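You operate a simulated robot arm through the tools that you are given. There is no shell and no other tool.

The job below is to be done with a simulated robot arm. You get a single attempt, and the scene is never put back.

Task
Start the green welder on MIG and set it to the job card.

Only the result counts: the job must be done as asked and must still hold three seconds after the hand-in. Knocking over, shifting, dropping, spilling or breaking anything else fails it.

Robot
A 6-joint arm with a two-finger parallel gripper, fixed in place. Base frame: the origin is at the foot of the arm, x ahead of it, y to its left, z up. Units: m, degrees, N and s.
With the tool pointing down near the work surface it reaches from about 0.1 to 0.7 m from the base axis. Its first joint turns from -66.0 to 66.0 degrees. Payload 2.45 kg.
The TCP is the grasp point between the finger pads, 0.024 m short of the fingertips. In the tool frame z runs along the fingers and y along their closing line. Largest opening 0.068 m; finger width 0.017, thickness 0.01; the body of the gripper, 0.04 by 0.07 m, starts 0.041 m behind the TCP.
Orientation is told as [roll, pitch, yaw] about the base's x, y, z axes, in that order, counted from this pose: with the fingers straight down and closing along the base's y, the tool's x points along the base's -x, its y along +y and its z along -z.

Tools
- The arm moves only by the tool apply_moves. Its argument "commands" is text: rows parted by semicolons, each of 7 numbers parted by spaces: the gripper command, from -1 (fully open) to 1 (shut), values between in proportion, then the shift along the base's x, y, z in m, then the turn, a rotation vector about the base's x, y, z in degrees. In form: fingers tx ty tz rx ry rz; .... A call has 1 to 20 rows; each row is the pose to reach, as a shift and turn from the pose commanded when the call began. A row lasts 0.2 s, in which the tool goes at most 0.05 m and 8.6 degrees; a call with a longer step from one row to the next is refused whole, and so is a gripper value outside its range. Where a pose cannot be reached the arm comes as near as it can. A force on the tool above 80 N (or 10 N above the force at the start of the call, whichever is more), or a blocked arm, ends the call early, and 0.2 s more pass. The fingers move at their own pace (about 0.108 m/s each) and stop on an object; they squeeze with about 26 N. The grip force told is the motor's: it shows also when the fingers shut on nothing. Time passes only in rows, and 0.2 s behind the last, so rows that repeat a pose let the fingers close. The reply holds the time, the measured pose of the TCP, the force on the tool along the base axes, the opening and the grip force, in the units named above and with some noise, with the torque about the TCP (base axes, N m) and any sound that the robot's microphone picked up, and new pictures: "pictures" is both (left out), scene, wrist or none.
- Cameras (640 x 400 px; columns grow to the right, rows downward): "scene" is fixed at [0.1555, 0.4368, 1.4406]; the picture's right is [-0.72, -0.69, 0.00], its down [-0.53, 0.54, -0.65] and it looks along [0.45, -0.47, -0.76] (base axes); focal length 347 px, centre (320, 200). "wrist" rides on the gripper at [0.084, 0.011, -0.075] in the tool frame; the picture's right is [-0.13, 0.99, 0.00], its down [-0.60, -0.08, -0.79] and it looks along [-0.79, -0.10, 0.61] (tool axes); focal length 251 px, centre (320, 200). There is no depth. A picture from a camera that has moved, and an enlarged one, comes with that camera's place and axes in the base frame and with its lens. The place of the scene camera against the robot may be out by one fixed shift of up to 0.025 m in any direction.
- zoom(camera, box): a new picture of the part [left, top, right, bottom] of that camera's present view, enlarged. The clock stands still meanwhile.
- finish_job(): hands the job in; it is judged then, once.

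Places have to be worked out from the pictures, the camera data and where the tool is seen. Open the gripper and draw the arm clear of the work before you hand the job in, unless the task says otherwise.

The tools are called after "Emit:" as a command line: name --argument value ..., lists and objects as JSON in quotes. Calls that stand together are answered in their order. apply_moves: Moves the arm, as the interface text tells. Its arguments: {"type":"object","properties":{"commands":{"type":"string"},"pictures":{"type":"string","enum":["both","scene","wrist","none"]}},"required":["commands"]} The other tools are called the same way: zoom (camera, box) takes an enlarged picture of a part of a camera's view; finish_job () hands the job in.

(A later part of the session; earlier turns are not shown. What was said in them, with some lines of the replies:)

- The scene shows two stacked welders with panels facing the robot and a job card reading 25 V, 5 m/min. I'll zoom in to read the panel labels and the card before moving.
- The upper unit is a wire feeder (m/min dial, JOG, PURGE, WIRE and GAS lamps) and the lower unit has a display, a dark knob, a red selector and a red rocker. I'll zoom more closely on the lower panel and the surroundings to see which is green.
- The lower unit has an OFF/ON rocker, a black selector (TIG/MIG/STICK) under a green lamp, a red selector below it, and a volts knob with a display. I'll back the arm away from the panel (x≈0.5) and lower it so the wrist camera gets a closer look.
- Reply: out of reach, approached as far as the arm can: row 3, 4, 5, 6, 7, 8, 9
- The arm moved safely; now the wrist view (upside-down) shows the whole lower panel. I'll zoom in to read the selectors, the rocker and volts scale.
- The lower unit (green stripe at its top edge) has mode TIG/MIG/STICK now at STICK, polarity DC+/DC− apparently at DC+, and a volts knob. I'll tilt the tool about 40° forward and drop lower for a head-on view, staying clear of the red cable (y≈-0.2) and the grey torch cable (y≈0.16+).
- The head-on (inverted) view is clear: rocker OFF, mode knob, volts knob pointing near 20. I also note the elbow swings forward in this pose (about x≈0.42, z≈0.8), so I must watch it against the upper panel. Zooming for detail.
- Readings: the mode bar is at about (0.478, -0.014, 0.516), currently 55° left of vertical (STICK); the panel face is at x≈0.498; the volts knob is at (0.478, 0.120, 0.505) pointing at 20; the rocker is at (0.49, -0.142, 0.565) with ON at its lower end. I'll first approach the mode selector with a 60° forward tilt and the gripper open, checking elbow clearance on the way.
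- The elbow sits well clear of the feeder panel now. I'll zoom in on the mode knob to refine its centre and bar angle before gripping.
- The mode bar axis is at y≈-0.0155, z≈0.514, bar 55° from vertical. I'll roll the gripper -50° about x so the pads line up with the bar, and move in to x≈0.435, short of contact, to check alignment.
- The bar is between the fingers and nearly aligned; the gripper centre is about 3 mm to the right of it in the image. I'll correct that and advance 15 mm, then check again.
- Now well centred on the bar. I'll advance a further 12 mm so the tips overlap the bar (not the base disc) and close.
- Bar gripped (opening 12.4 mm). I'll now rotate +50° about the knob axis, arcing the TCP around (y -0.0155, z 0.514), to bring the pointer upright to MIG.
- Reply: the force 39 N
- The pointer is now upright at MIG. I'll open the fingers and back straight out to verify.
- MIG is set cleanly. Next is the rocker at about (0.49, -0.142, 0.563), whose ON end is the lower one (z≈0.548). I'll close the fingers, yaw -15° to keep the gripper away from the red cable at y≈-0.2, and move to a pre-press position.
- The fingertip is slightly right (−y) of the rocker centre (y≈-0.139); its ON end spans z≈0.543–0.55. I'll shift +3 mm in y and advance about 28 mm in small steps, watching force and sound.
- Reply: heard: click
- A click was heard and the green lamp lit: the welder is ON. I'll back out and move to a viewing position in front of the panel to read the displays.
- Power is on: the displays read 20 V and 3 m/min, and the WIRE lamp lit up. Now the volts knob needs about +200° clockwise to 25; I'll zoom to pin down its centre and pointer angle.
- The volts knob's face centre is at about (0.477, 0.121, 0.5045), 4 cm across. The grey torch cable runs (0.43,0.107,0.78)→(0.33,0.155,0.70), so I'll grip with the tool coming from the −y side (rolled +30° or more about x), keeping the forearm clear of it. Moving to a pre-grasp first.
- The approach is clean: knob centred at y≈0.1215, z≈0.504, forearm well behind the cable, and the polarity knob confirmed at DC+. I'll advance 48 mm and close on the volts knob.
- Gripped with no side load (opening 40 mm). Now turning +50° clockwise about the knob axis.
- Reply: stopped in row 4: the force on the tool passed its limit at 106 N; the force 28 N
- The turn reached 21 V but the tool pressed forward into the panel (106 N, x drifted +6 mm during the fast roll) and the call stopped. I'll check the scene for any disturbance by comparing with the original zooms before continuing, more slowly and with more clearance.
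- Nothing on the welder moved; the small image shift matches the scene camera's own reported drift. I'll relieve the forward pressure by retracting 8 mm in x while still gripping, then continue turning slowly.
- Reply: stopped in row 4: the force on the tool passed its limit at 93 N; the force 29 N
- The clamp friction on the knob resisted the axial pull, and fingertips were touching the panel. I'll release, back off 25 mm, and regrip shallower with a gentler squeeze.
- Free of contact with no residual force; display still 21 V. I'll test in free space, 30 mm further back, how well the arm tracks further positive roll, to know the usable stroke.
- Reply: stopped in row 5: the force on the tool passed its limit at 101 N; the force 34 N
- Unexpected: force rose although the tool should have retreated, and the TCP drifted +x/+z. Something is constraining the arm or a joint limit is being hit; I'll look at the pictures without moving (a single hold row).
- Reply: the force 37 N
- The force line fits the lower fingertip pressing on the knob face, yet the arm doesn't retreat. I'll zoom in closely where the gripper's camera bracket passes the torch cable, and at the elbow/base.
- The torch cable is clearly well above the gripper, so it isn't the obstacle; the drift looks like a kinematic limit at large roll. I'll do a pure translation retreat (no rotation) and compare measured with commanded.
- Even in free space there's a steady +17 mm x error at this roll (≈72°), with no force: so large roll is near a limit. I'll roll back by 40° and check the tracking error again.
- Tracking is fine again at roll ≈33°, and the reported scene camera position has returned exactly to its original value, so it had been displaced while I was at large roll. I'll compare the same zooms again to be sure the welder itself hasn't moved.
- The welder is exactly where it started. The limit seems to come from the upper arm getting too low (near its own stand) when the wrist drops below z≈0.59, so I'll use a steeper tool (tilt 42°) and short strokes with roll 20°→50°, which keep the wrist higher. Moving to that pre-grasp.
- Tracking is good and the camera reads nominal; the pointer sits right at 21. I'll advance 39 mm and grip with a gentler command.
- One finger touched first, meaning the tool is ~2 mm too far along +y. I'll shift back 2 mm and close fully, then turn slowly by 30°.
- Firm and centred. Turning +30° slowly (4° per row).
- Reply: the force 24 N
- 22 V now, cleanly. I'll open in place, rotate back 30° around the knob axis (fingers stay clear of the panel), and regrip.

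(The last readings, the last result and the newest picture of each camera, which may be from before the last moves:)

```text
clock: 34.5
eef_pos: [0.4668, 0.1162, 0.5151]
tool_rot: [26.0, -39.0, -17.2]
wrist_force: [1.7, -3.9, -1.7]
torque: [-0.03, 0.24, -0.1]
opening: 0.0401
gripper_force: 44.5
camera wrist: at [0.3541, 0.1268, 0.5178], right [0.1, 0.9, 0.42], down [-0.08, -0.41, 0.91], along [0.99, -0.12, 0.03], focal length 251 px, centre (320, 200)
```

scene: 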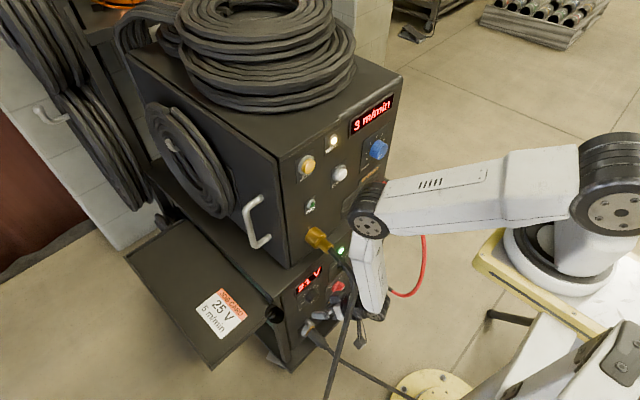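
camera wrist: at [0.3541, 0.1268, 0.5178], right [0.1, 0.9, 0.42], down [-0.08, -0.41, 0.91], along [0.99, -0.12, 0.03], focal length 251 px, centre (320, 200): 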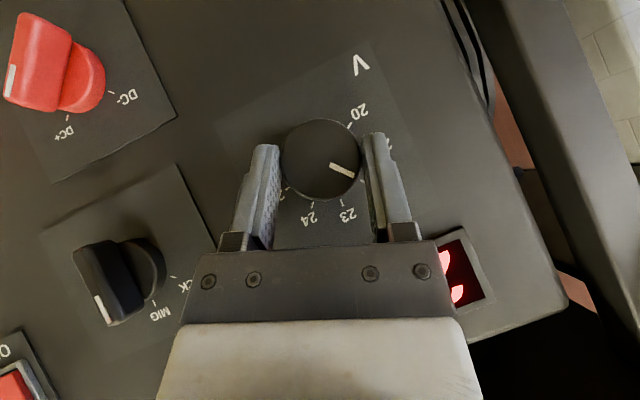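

Regripped well. Now one combined cycle: turn +32°, release, rotate back, regrip.

Emit:
apply_moves --commands "1 0 -0.0008 -0.0003 4 0 0; 1 0 -0.0016 -0.0007 8 0 0; 1 0 -0.0024 -0.0011 12 0 0; 1 0 -0.0031 -0.0016 16 0 0; 1 0 -0.0038 -0.0022 20 0 0; 1 0 -0.0044 -0.0027 24 0 0; 1 0 -0.0051 -0.0034 28 0 0; 1 0 -0.0056 -0.004 32 0 0; 1 0 -0.0056 -0.004 32 0 0; 0 0 -0.0056 -0.004 32 0 0; -1 0 -0.0056 -0.004 32 0 0; -1 0 -0.0047 -0.003 25.6 0 0; -1 0 -0.0037 -0.002 19.2 0 0; -1 0 -0.0025 -0.0012 12.8 0 0; -1 0 -0.0013 -0.0005 6.4 0 0; -1 0 0 0 0 0 0; -1 0 0 0 0 0 0; 0.2 0 0 0 0 0 0; 1 0 0 0 0 0 0; 1 0 0 0 0 0 0" --pictures "both"

Emit:
zoom --camera "wrist" --box '[220, 60, 440, 260]'

Emit:
zoom --camera "scene" --box '[280, 180, 440, 360]'

```text
clock: 38.7
eef_pos: [0.4679, 0.1165, 0.5142]
tool_rot: [26.2, -39.0, -17.2]
wrist_force: [-1.2, -1.9, -0.6]
torque: [0.0, 0.24, -0.06]
opening: 0.0405
gripper_force: 44.9
camera wrist: at [0.3538, 0.1269, 0.5175], right [0.1, 0.9, 0.42], down [-0.08, -0.41, 0.91], along [0.99, -0.12, 0.03], focal length 251 px, centre (320, 200)
```

scene: 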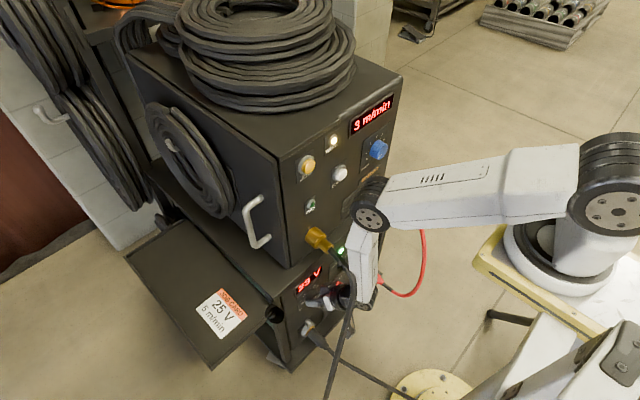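
wrist: 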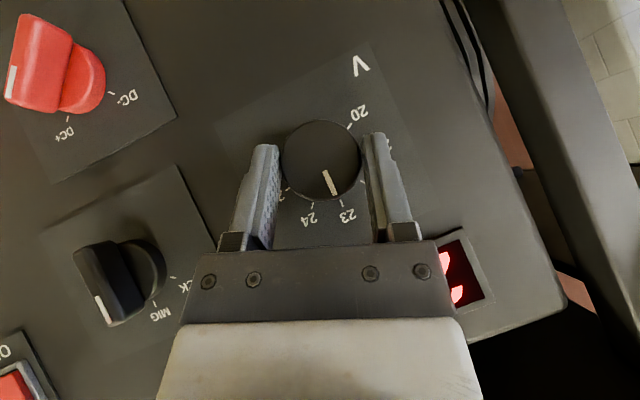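

```text
2.00 times, centred on (330, 160) of wrist
camera zoom: at [0.3538, 0.1269, 0.5175], right [0.1, 0.9, 0.42], down [-0.08, -0.41, 0.91], along [0.99, -0.12, 0.03], focal length 503 px, centre (300, 280)
```

zoom: 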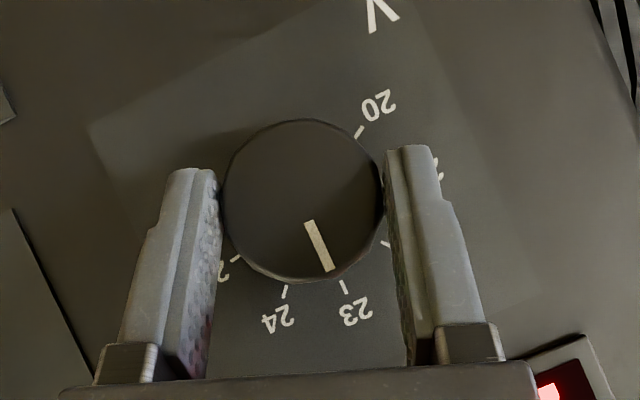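

```text
2.22 times, centred on (360, 270) of scene
camera zoom: at [0.1555, 0.4368, 1.4406], right [-0.72, -0.69, 0.0], down [-0.53, 0.54, -0.65], along [0.45, -0.47, -0.76], focal length 771 px, centre (231, 44)
```

zoom: 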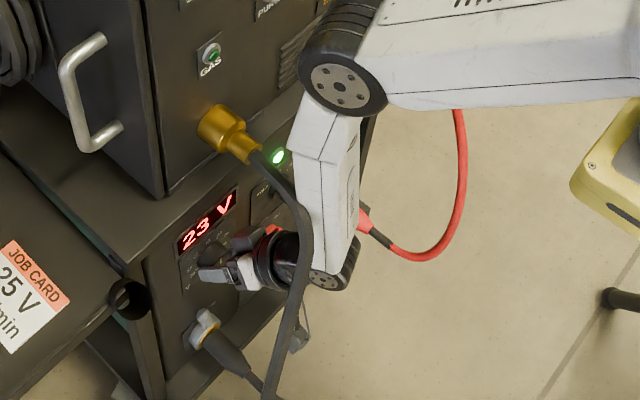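

23 V with pointer right on the 23 tick. Repeating the same cycle.

Emit:
apply_moves --commands "1 0 -0.0008 -0.0003 4 0 0; 1 0 -0.0016 -0.0007 8 0 0; 1 0 -0.0024 -0.0011 12 0 0; 1 0 -0.0031 -0.0016 16 0 0; 1 0 -0.0038 -0.0022 20 0 0; 1 0 -0.0044 -0.0027 24 0 0; 1 0 -0.0051 -0.0034 28 0 0; 1 0 -0.0056 -0.004 32 0 0; 1 0 -0.0056 -0.004 32 0 0; 0 0 -0.0056 -0.004 32 0 0; -1 0 -0.0056 -0.004 32 0 0; -1 0 -0.0047 -0.003 25.6 0 0; -1 0 -0.0037 -0.002 19.2 0 0; -1 0 -0.0025 -0.0012 12.8 0 0; -1 0 -0.0013 -0.0005 6.4 0 0; -1 0 0 0 0 0 0; -1 0 0 0 0 0 0; 0.2 0 0 0 0 0 0; 1 0 0 0 0 0 0; 1 0 0 0 0 0 0" --pictures "wrist"

Emit:
zoom --camera "wrist" --box '[220, 60, 440, 260]'

Emit:
zoom --camera "scene" --box '[280, 180, 440, 360]'

```text
clock: 42.9
eef_pos: [0.4673, 0.1175, 0.514]
tool_rot: [26.1, -39.0, -17.1]
wrist_force: [-0.9, -0.8, -0.7]
torque: [-0.01, 0.12, 0.13]
opening: 0.0405
gripper_force: 44.8
camera wrist: at [0.3535, 0.1269, 0.5173], right [0.1, 0.9, 0.42], down [-0.08, -0.41, 0.91], along [0.99, -0.12, 0.03], focal length 251 px, centre (320, 200)
```

wrist: 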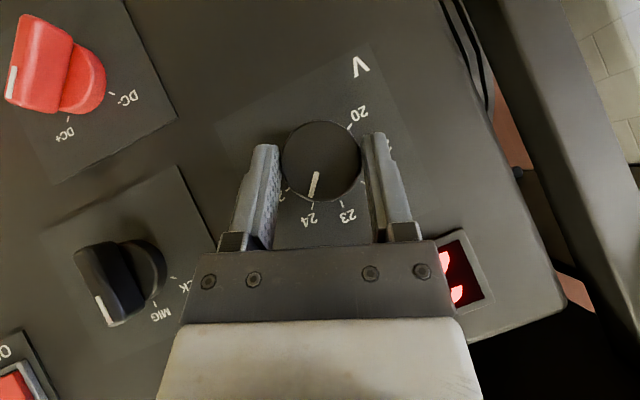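

```text
2.00 times, centred on (330, 160) of wrist
camera zoom: at [0.3535, 0.1269, 0.5173], right [0.1, 0.9, 0.42], down [-0.08, -0.41, 0.91], along [0.99, -0.12, 0.03], focal length 503 px, centre (300, 280)
```

zoom: 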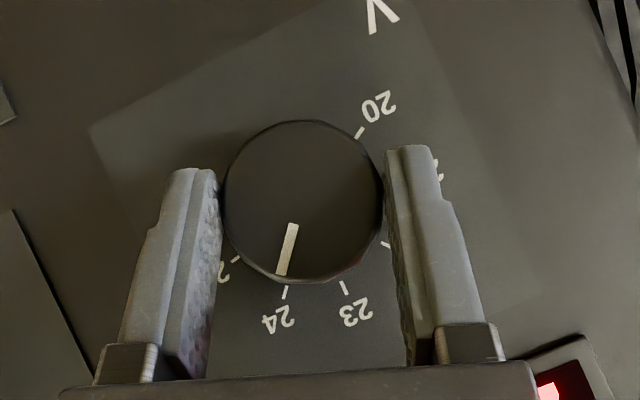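

```text
2.22 times, centred on (360, 270) of scene
camera zoom: at [0.1555, 0.4368, 1.4406], right [-0.72, -0.69, 0.0], down [-0.53, 0.54, -0.65], along [0.45, -0.47, -0.76], focal length 771 px, centre (231, 44)
```

zoom: 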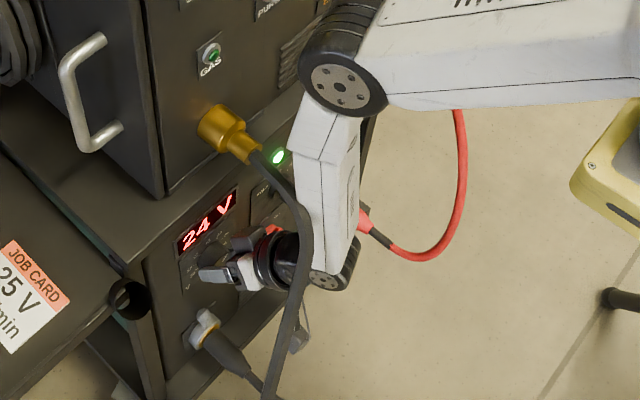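

The knob clearly snaps to detents, one volt per stroke: now exactly at 24. One more +32° stroke, then release and back out without regripping.

Emit:
apply_moves --commands "1 0 -0.0008 -0.0003 4 0 0; 1 0 -0.0016 -0.0007 8 0 0; 1 0 -0.0024 -0.0011 12 0 0; 1 0 -0.0031 -0.0016 16 0 0; 1 0 -0.0038 -0.0022 20 0 0; 1 0 -0.0044 -0.0027 24 0 0; 1 0 -0.0051 -0.0034 28 0 0; 1 0 -0.0056 -0.004 32 0 0; 1 0 -0.0058 -0.0044 34 0 0; 1 0 -0.0058 -0.0044 34 0 0; 0 0 -0.0058 -0.0044 34 0 0; -1 0 -0.0058 -0.0044 34 0 0; -1 0 -0.0047 -0.003 25.6 0 0; -1 0 -0.0037 -0.002 19.2 0 0; -1 -0.015 -0.0025 -0.0012 12.8 0 0; -1 -0.03 -0.0013 -0.0005 6.4 0 0; -1 -0.045 0 0 0 0 0; -1 -0.055 0 0 0 0 0" --pictures "both"

Emit:
zoom --camera "wrist" --box '[220, 60, 440, 260]'

Emit:
zoom --camera "scene" --box '[280, 80, 440, 360]'

```text
clock: 46.7
eef_pos: [0.413, 0.1178, 0.5132]
tool_rot: [25.9, -39.0, -17.1]
wrist_force: [-0.3, 0.0, 1.0]
torque: [-0.02, 0.0, 0.02]
opening: 0.0682
gripper_force: 0.0
camera wrist: at [0.2984, 0.1278, 0.5163], right [0.1, 0.9, 0.42], down [-0.08, -0.41, 0.91], along [0.99, -0.12, 0.03], focal length 251 px, centre (320, 200)
```

scene: 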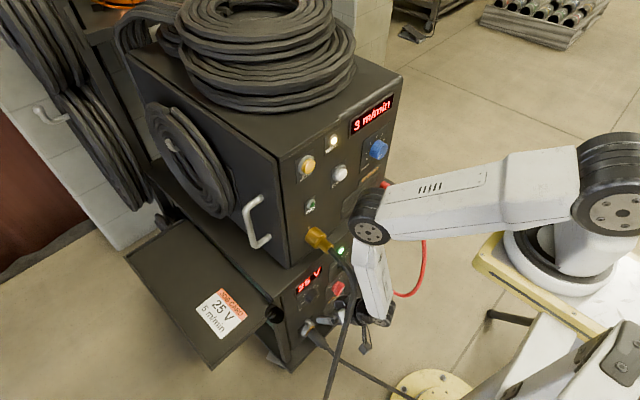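
wrist: 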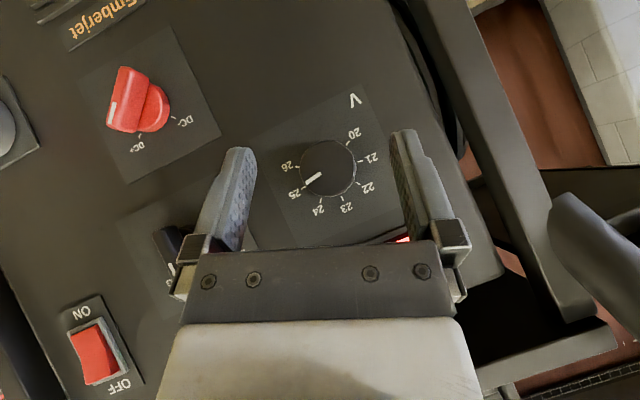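

```text
2.00 times, centred on (330, 160) of wrist
camera zoom: at [0.2984, 0.1278, 0.5163], right [0.1, 0.9, 0.42], down [-0.08, -0.41, 0.91], along [0.99, -0.12, 0.03], focal length 503 px, centre (300, 280)
```

zoom: 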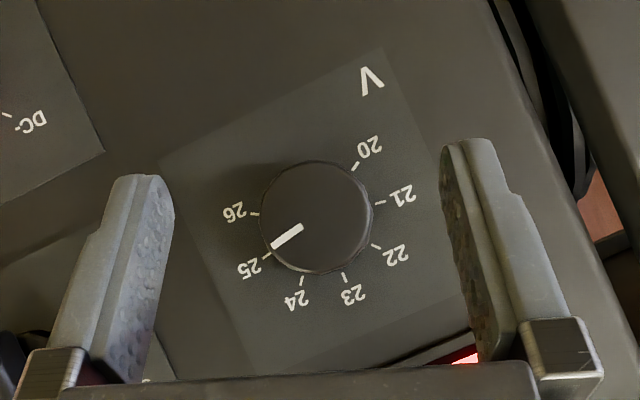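

```text
1.43 times, centred on (360, 220) of scene
camera zoom: at [0.1555, 0.4368, 1.4406], right [-0.72, -0.69, 0.0], down [-0.53, 0.54, -0.65], along [0.45, -0.47, -0.76], focal length 496 px, centre (263, 171)
```

zoom: 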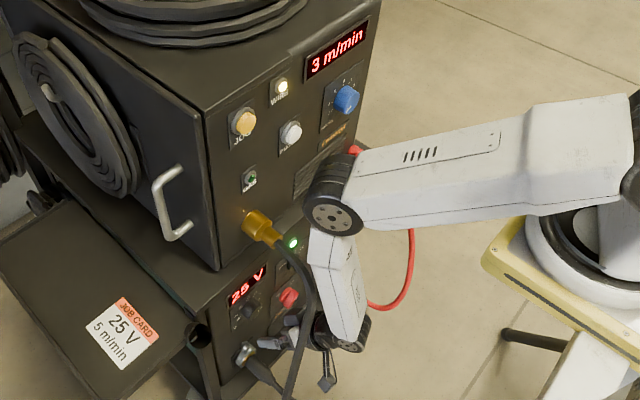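

The volts dial and display are both on 25 V. Next is the feeder dial (3 → 5 m/min). First I'll move away from the torch cable: roll back, retreat and shift to y≈-0.1 in front of the lower panel.

Emit:
apply_moves --commands "-1 -0.02 -0.03 0.01 -6.7 0 0; -1 -0.04 -0.06 0.02 -13.3 0 0; -1 -0.05 -0.1 0.03 -20 0 0; -1 -0.055 -0.14 0.04 -20 0 0; -1 -0.055 -0.18 0.06 -20 0 0; -1 -0.055 -0.215 0.09 -20 0 0; -1 -0.055 -0.215 0.09 -20 0 0" --pictures "both"

```text
clock: 48.3
eef_pos: [0.3585, -0.0989, 0.6043]
tool_rot: [0.0, -42.0, 0.1]
wrist_force: [0.5, -0.3, 0.4]
torque: [-0.02, -0.02, -0.01]
opening: 0.0679
gripper_force: 0.0
camera wrist: at [0.2453, -0.0882, 0.6033], right [0.09, 0.99, 0.09], down [-0.08, -0.08, 0.99], along [0.99, -0.1, 0.07], focal length 251 px, centre (320, 200)
```

scene: 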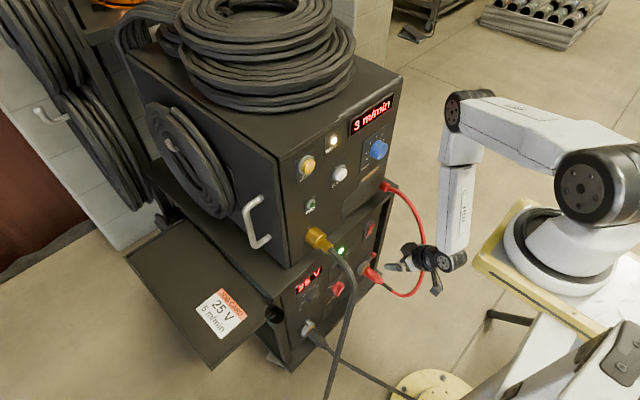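
wrist: 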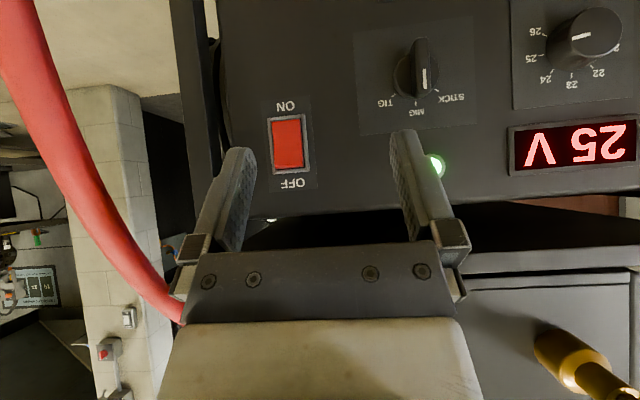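

25 V confirmed with MIG and ON. Now raising toward the feeder panel, reducing tilt to 20° and keeping y≈-0.085 to stay off the red cable.

Emit:
apply_moves --commands "-1 0.005 0.01 0.04 0 4 0; -1 0.01 0.014 0.08 0 8 0; -1 0.02 0.014 0.12 0 12 0; -1 0.03 0.014 0.16 0 16 0; -1 0.04 0.012 0.2 0 19 0; -1 0.05 0.008 0.24 0 22 0; -1 0.06 0.004 0.28 0 22 0; -1 0.06 0 0.32 0 22 0; -1 0.06 -0.005 0.355 0 22 0; -1 0.06 -0.005 0.355 0 22 0" --pictures "both"

Emit:
zoom --camera "wrist" --box '[220, 60, 440, 260]'

```text
clock: 50.5
eef_pos: [0.4168, -0.1016, 0.9591]
tool_rot: [0.1, -20.1, 0.1]
wrist_force: [-0.1, -0.4, 0.2]
torque: [0.01, 0.02, -0.01]
opening: 0.0683
gripper_force: 0.0
camera wrist: at [0.3116, -0.0918, 1.0009], right [0.12, 0.99, 0.04], down [0.3, -0.08, 0.95], along [0.95, -0.1, -0.3], focal length 251 px, centre (320, 200)
```

scene: 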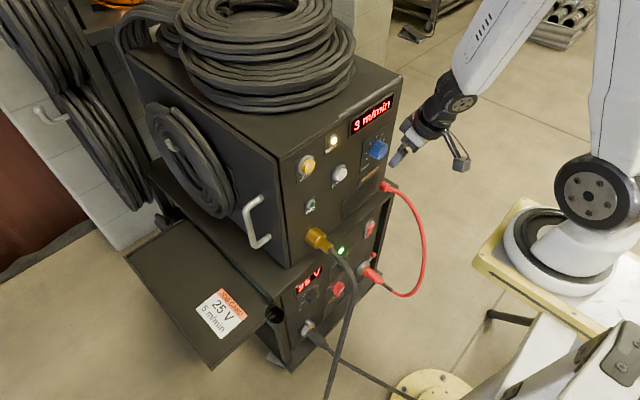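
wrist: 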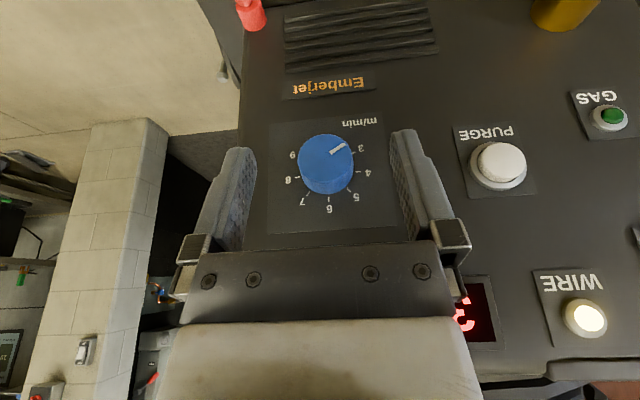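

```text
2.00 times, centred on (330, 160) of wrist
camera zoom: at [0.3116, -0.0918, 1.0009], right [0.12, 0.99, 0.04], down [0.3, -0.08, 0.95], along [0.95, -0.1, -0.3], focal length 503 px, centre (300, 280)
```

zoom: 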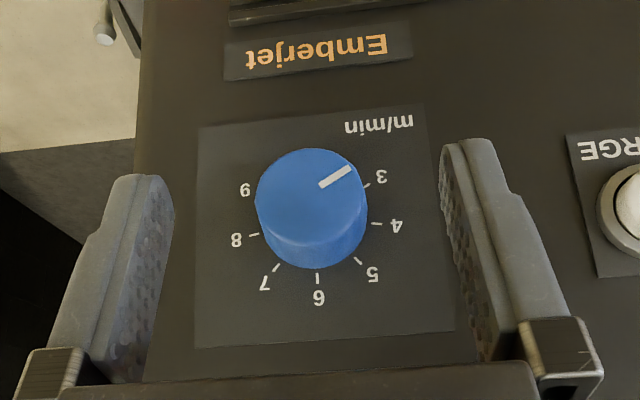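

The blue dial is located by triangulation at (0.4776, -0.105, 0.916), the same knob type, pointing at 3. I'll go to a pre-grasp with 38° tilt and -16° roll, 38 mm short of grip depth.

Emit:
apply_moves --commands "-1 0 0 -0.005 -3.97 -4.47 0.63; -1 0 0 -0.012 -7.94 -8.94 1.26; -1 0.004 0 -0.02 -11.9 -13.41 1.88; -1 0.01 0.0004 -0.0295 -15.87 -17.88 2.51; -1 0.0132 0.0004 -0.0295 -15.87 -17.88 2.51; -1 0.0132 0.0004 -0.0295 -15.87 -17.88 2.51" --pictures "both"

Emit:
zoom --camera "wrist" --box '[220, 60, 440, 260]'

```text
clock: 51.9
eef_pos: [0.4349, -0.1043, 0.9275]
tool_rot: [-19.9, -36.5, 12.2]
wrist_force: [0.1, -0.4, 0.7]
torque: [-0.01, 0.0, -0.01]
opening: 0.0682
gripper_force: 0.1
out of reach, approached as far as the arm can: row 1, 3, 4, 5, 6
camera wrist: at [0.3207, -0.0911, 0.9307], right [0.1, 0.98, -0.2], down [-0.01, 0.2, 0.98], along [0.99, -0.1, 0.03], focal length 251 px, centre (320, 200)
```

scene: 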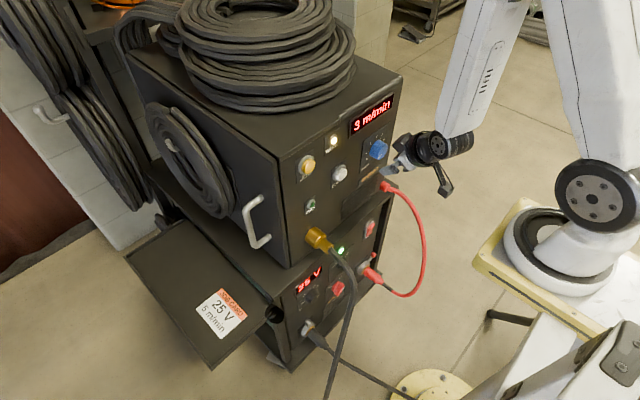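
wrist: 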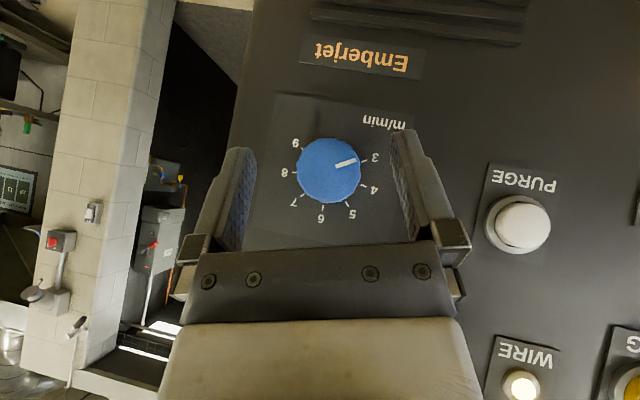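

```text
2.00 times, centred on (330, 160) of wrist
camera zoom: at [0.3207, -0.0911, 0.9307], right [0.1, 0.98, -0.2], down [-0.01, 0.2, 0.98], along [0.99, -0.1, 0.03], focal length 503 px, centre (300, 280)
```

zoom: 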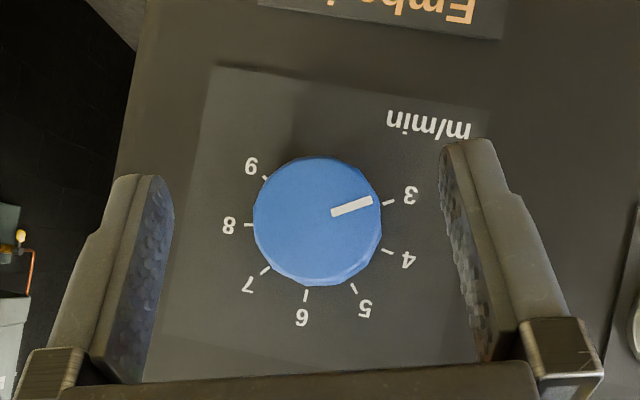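

Slightly inside the inner reach limit here, but moving forward relieves that. I'll advance to grip depth and verify the pose before closing.

Emit:
apply_moves --commands "-1 0.015 0 0 0 0 0; -1 0.028 0 0 0 0 0; -1 0.036 0 0 0 0 0; -1 0.0385 0 0 0 0 0; -1 0.0385 0 0 0 0 0" --pictures "wrist"

Emit:
zoom --camera "wrist" --box '[220, 60, 440, 260]'

```text
clock: 53.1
eef_pos: [0.473, -0.1037, 0.9283]
tool_rot: [-20.0, -36.3, 12.2]
wrist_force: [0.4, 0.6, -0.7]
torque: [0.03, 0.05, -0.02]
opening: 0.0683
gripper_force: 0.0
camera wrist: at [0.3596, -0.0916, 0.9321], right [0.1, 0.98, -0.2], down [-0.01, 0.2, 0.98], along [0.99, -0.1, 0.03], focal length 251 px, centre (320, 200)
```

wrist: 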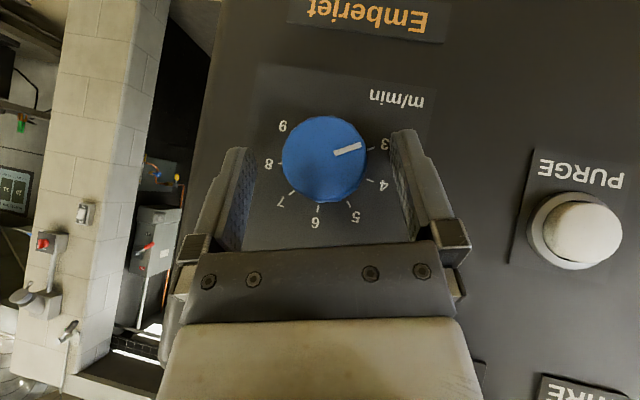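

```text
2.00 times, centred on (330, 160) of wrist
camera zoom: at [0.3596, -0.0916, 0.9321], right [0.1, 0.98, -0.2], down [-0.01, 0.2, 0.98], along [0.99, -0.1, 0.03], focal length 503 px, centre (300, 280)
```

zoom: 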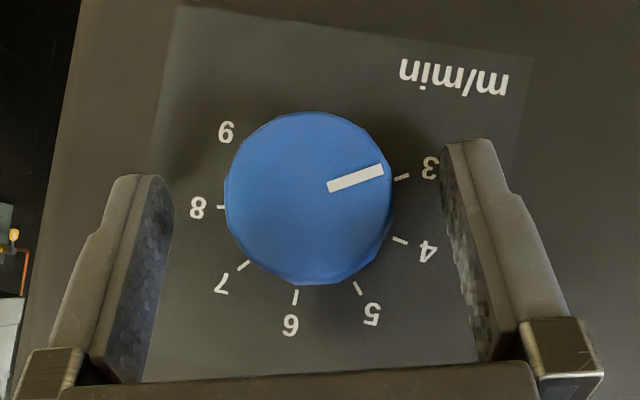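

Now well within reach, but about 4 mm too deep and 2 mm off-centre. I'll correct by (-4, +2.5, +1.7) mm and close on the dial.

Emit:
apply_moves --commands "-1 -0.004 0.0025 0.0017 0 0 0; -1 -0.004 0.0025 0.0017 0 0 0; 0.2 -0.004 0.0025 0.0017 0 0 0; 1 -0.004 0.0025 0.0017 0 0 0; 1 -0.004 0.0025 0.0017 0 0 0; 1 -0.004 0.0025 0.0017 0 0 0" --pictures "wrist"

```text
clock: 54.5
eef_pos: [0.4695, -0.1004, 0.9289]
tool_rot: [-20.1, -36.4, 12.1]
wrist_force: [-1.1, -4.5, 2.0]
torque: [-0.08, 0.1, -0.32]
opening: 0.0399
gripper_force: 44.9
camera wrist: at [0.3554, -0.0887, 0.9335], right [0.1, 0.98, -0.2], down [-0.01, 0.2, 0.98], along [0.99, -0.1, 0.03], focal length 251 px, centre (320, 200)
```

wrist: 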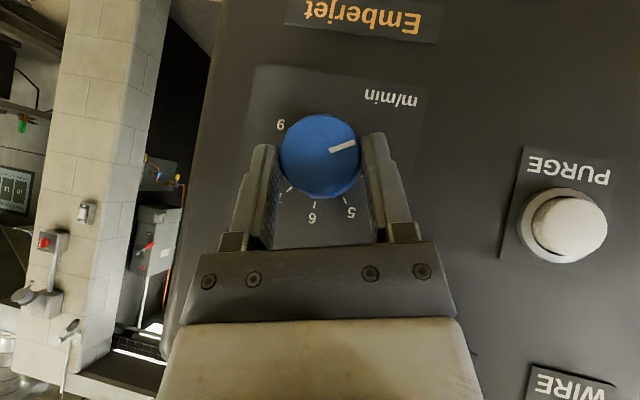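

Gripped squarely. Turning +34°, then releasing and rotating back (open) to check the detent.

Emit:
apply_moves --commands "1 0 -0.0009 0.0002 4 0 0; 1 0 -0.0019 0.0004 8 0 0; 1 0 -0.0028 0.0005 12 0 0; 1 0 -0.0038 0.0005 16 0 0; 1 0 -0.0048 0.0005 20 0 0; 1 0 -0.0057 0.0004 24 0 0; 1 0 -0.0067 0.0002 28 0 0; 1 0 -0.0076 0 32 0 0; 1 0 -0.0081 -0.0002 34 0 0; 1 0 -0.0081 -0.0002 34 0 0; 0 0 -0.0081 -0.0002 34 0 0; -1 0 -0.0081 -0.0002 34 0 0; -1 0 -0.0067 0.0002 28 0 0; -1 0 -0.0052 0.0005 21.5 0 0; -1 0 -0.0036 0.0005 15 0 0; -1 0 -0.0018 0.0004 7.5 0 0; -1 0 0 0 0 0 0; -1 0 0 0 0 0 0" --pictures "both"

Emit:
zoom --camera "wrist" --box '[220, 60, 440, 260]'

Emit:
zoom --camera "scene" --box '[260, 80, 440, 260]'

```text
clock: 58.3
eef_pos: [0.4702, -0.1013, 0.9298]
tool_rot: [-20.0, -36.3, 12.2]
wrist_force: [0.6, 0.1, 0.0]
torque: [-0.02, 0.01, -0.03]
opening: 0.0681
gripper_force: 0.1
camera wrist: at [0.3562, -0.0892, 0.933], right [0.1, 0.98, -0.2], down [-0.01, 0.2, 0.98], along [0.99, -0.1, 0.03], focal length 251 px, centre (320, 200)
```

scene: 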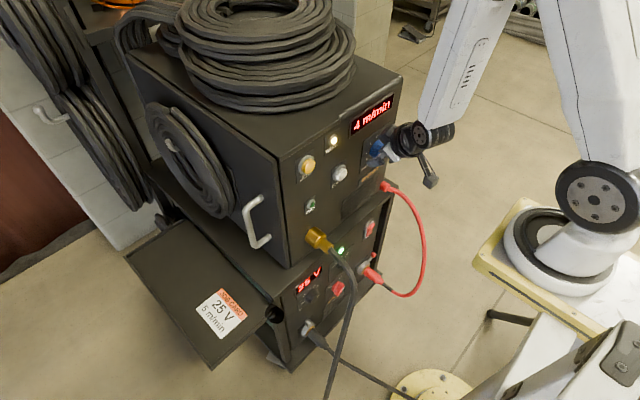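
wrist: 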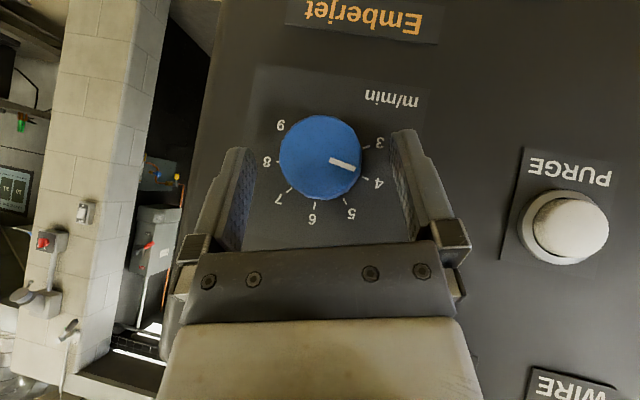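

```text
2.00 times, centred on (330, 160) of wrist
camera zoom: at [0.3562, -0.0892, 0.933], right [0.1, 0.98, -0.2], down [-0.01, 0.2, 0.98], along [0.99, -0.1, 0.03], focal length 503 px, centre (300, 280)
```

zoom: 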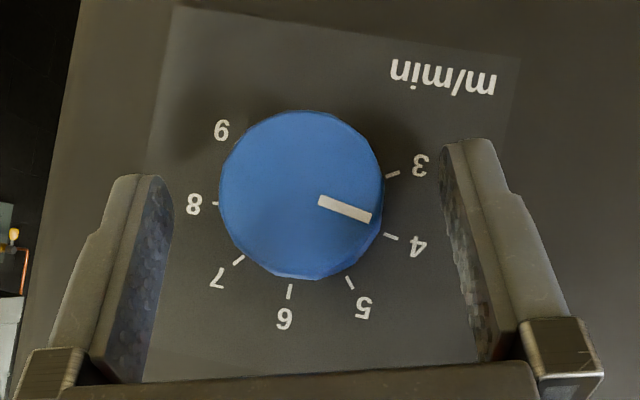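

```text
2.22 times, centred on (350, 170) of scene
camera zoom: at [0.1555, 0.4368, 1.4406], right [-0.72, -0.69, 0.0], down [-0.53, 0.54, -0.65], along [0.45, -0.47, -0.76], focal length 771 px, centre (253, 267)
```

zoom: 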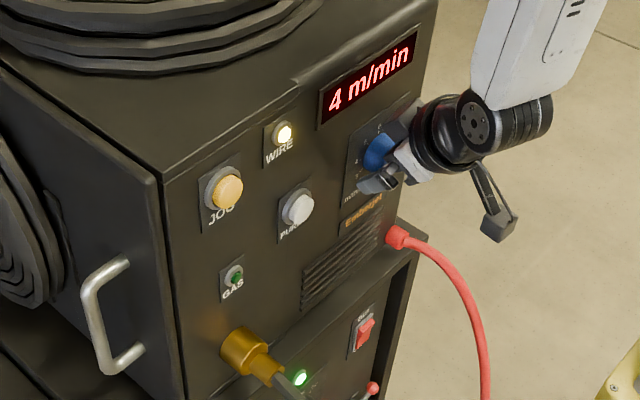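

4 m/min shown. One more stroke: close, turn +34°, release, rotate back and withdraw.

Emit:
apply_moves --commands "0.2 0 0 0 0 0 0; 1 0 0 0 0 0 0; 1 0 0 0 0 0 0; 1 0 -0.0009 0.0002 4 0 0; 1 0 -0.0019 0.0004 8 0 0; 1 0 -0.0028 0.0005 12 0 0; 1 0 -0.0038 0.0005 16 0 0; 1 0 -0.0048 0.0005 20 0 0; 1 0 -0.0057 0.0004 24 0 0; 1 0 -0.0067 0.0002 28 0 0; 1 0 -0.0076 0 32 0 0; 1 0 -0.0081 -0.0002 34 0 0; 1 0 -0.0081 -0.0002 34 0 0; 0 0 -0.0081 -0.0002 34 0 0; -1 0 -0.0081 -0.0002 34 0 0; -1 0 -0.0067 0.0002 28 0 0; -1 0 -0.0052 0.0005 21.5 0 0; -1 0 -0.0036 0.0005 15 0 0; -1 0 -0.0018 0.0004 7.5 0 0; -1 0 0 0 0 0 0" --pictures "both"

Emit:
zoom --camera "wrist" --box '[220, 60, 440, 260]'

Emit:
zoom --camera "scene" --box '[260, 80, 440, 260]'

```text
clock: 62.5
eef_pos: [0.4703, -0.1008, 0.9302]
tool_rot: [-20.0, -36.2, 12.2]
wrist_force: [0.0, 0.1, -0.3]
torque: [0.0, 0.02, 0.01]
opening: 0.0679
gripper_force: 0.1
camera wrist: at [0.3564, -0.0887, 0.934], right [0.1, 0.97, -0.2], down [-0.01, 0.2, 0.98], along [0.99, -0.1, 0.03], focal length 251 px, centre (320, 200)
```

scene: 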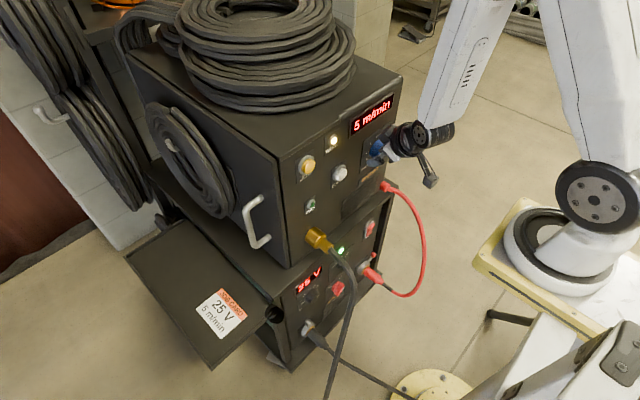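
wrist: 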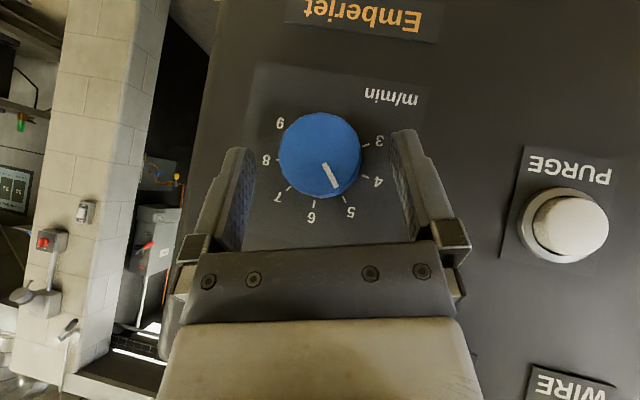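

```text
2.00 times, centred on (330, 160) of wrist
camera zoom: at [0.3564, -0.0887, 0.934], right [0.1, 0.97, -0.2], down [-0.01, 0.2, 0.98], along [0.99, -0.1, 0.03], focal length 503 px, centre (300, 280)
```

zoom: 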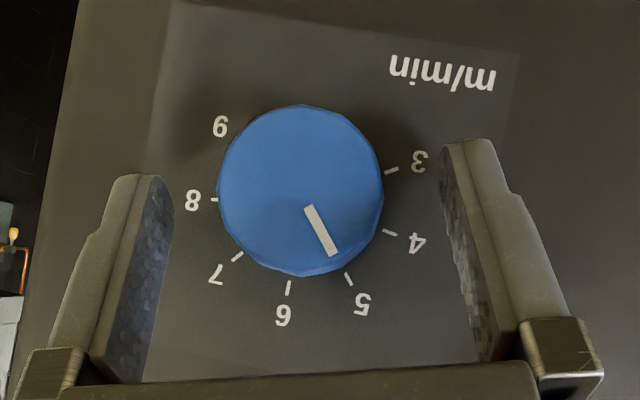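

```text
2.22 times, centred on (350, 170) of scene
camera zoom: at [0.1555, 0.4368, 1.4406], right [-0.72, -0.69, 0.0], down [-0.53, 0.54, -0.65], along [0.45, -0.47, -0.76], focal length 771 px, centre (253, 267)
```

zoom: 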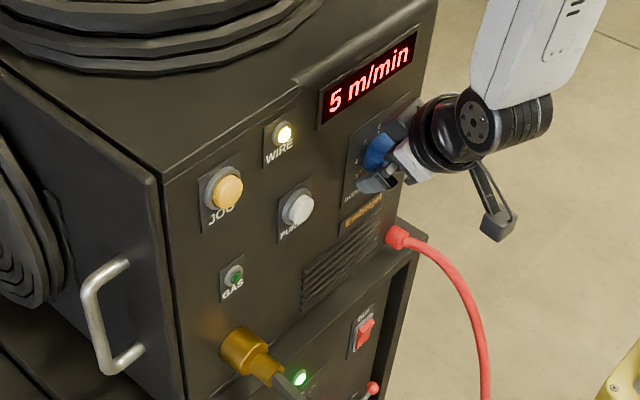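

5 m/min is set with the pointer on the 5 tick. I'll withdraw straight back off the dial, then rise and level the tool to a clear position.

Emit:
apply_moves --commands "-1 -0.015 0 0 0 0 0; -1 -0.03 0 0 0 0 0; -1 -0.034 0 0.02 2.57 6.28 -0.88; -1 -0.038 0 0.05 5.13 12.57 -1.77; -1 -0.042 0 0.085 7.7 18.85 -2.65; -1 -0.046 0 0.12 10.27 25.13 -3.53; -1 -0.05 0 0.14 12.83 31.4 -4.42; -1 -0.05 0 0.15 15.4 37.7 -5.3; -1 -0.05 0 0.15 15.4 37.7 -5.3" --pictures "both"

Emit:
zoom --camera "scene" --box '[260, 80, 440, 260]'

Emit:
zoom --camera "scene" --box '[180, 200, 420, 360]'

Emit:
zoom --camera "wrist" --box '[230, 0, 480, 50]'

```text
clock: 64.5
eef_pos: [0.4195, -0.1014, 1.0799]
tool_rot: [0.0, -0.1, 0.0]
wrist_force: [0.1, 0.1, -0.2]
torque: [0.03, -0.01, 0.0]
opening: 0.0681
gripper_force: 0.0
camera wrist: at [0.3343, -0.091, 1.1538], right [0.13, 0.99, 0.0], down [0.6, -0.08, 0.79], along [0.79, -0.1, -0.61], focal length 251 px, centre (320, 200)
```

scene: 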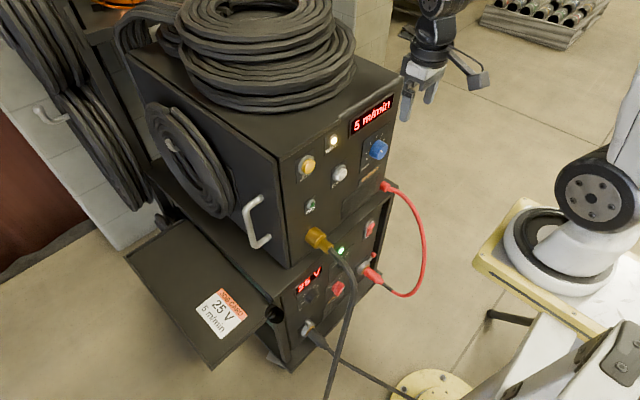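
wrist: 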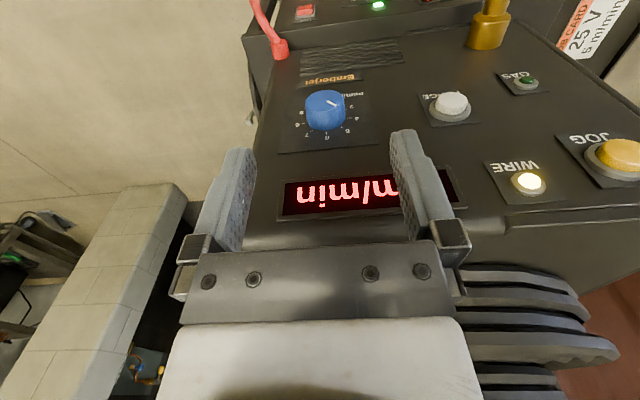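

```text
2.22 times, centred on (350, 170) of scene
camera zoom: at [0.1555, 0.4368, 1.4406], right [-0.72, -0.69, 0.0], down [-0.53, 0.54, -0.65], along [0.45, -0.47, -0.76], focal length 771 px, centre (253, 267)
```

zoom: 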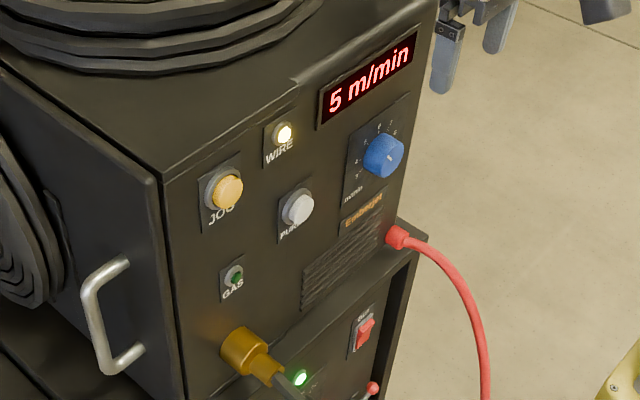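

```text
2.50 times, centred on (300, 280) of scene
camera zoom: at [0.1555, 0.4368, 1.4406], right [-0.72, -0.69, 0.0], down [-0.53, 0.54, -0.65], along [0.45, -0.47, -0.76], focal length 868 px, centre (370, 0)
```

zoom: 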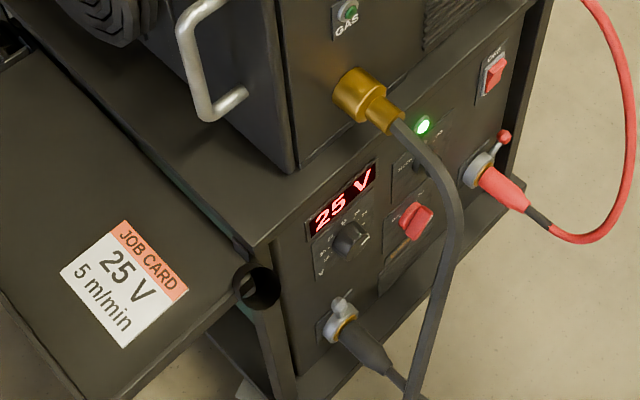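

```text
2.56 times, centred on (355, 25) of wrist
camera zoom: at [0.3343, -0.091, 1.1538], right [0.13, 0.99, 0.0], down [0.6, -0.08, 0.79], along [0.79, -0.1, -0.61], focal length 644 px, centre (230, 648)
```

zoom: 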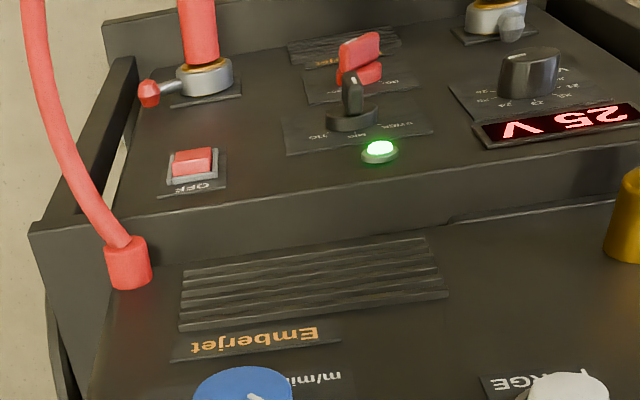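

Everything is in place. The rocker is ON with the green lamp lit, and the mode selector is at MIG with polarity left at DC+. The displays read 25 V and 5 m/min as the job card asks. The gripper is open, the arm is clear and nothing else has moved, so I'm handing the job in.

Emit:
finish_job

```text
The job is handed in.
```

The green welder is running on MIG at 25 V and 5 m/min, as the job card asks, and the job is handed in.

- **Power:** the rocker is ON and the green lamp is lit.
- **Mode:** the selector was at STICK and now points to MIG. Polarity was already at DC+, so I left it.
- **Voltage:** the dial and display both read 25 V (they started at 20).
- **Wire speed:** the dial and display both read 5 m/min (they started at 3).

**Force stops:** while turning the voltage dial, the arm hit its force limit three times (93 to 106 N) with the fingers pressing on the panel or dial. I switched to a shallower grip and shorter turns. Comparing pictures before and after showed the welder had not shifted. The scene camera's reported position drifted by about 5 mm during this and then returned to its original value.

At hand-in the gripper was open and the arm was drawn clear.
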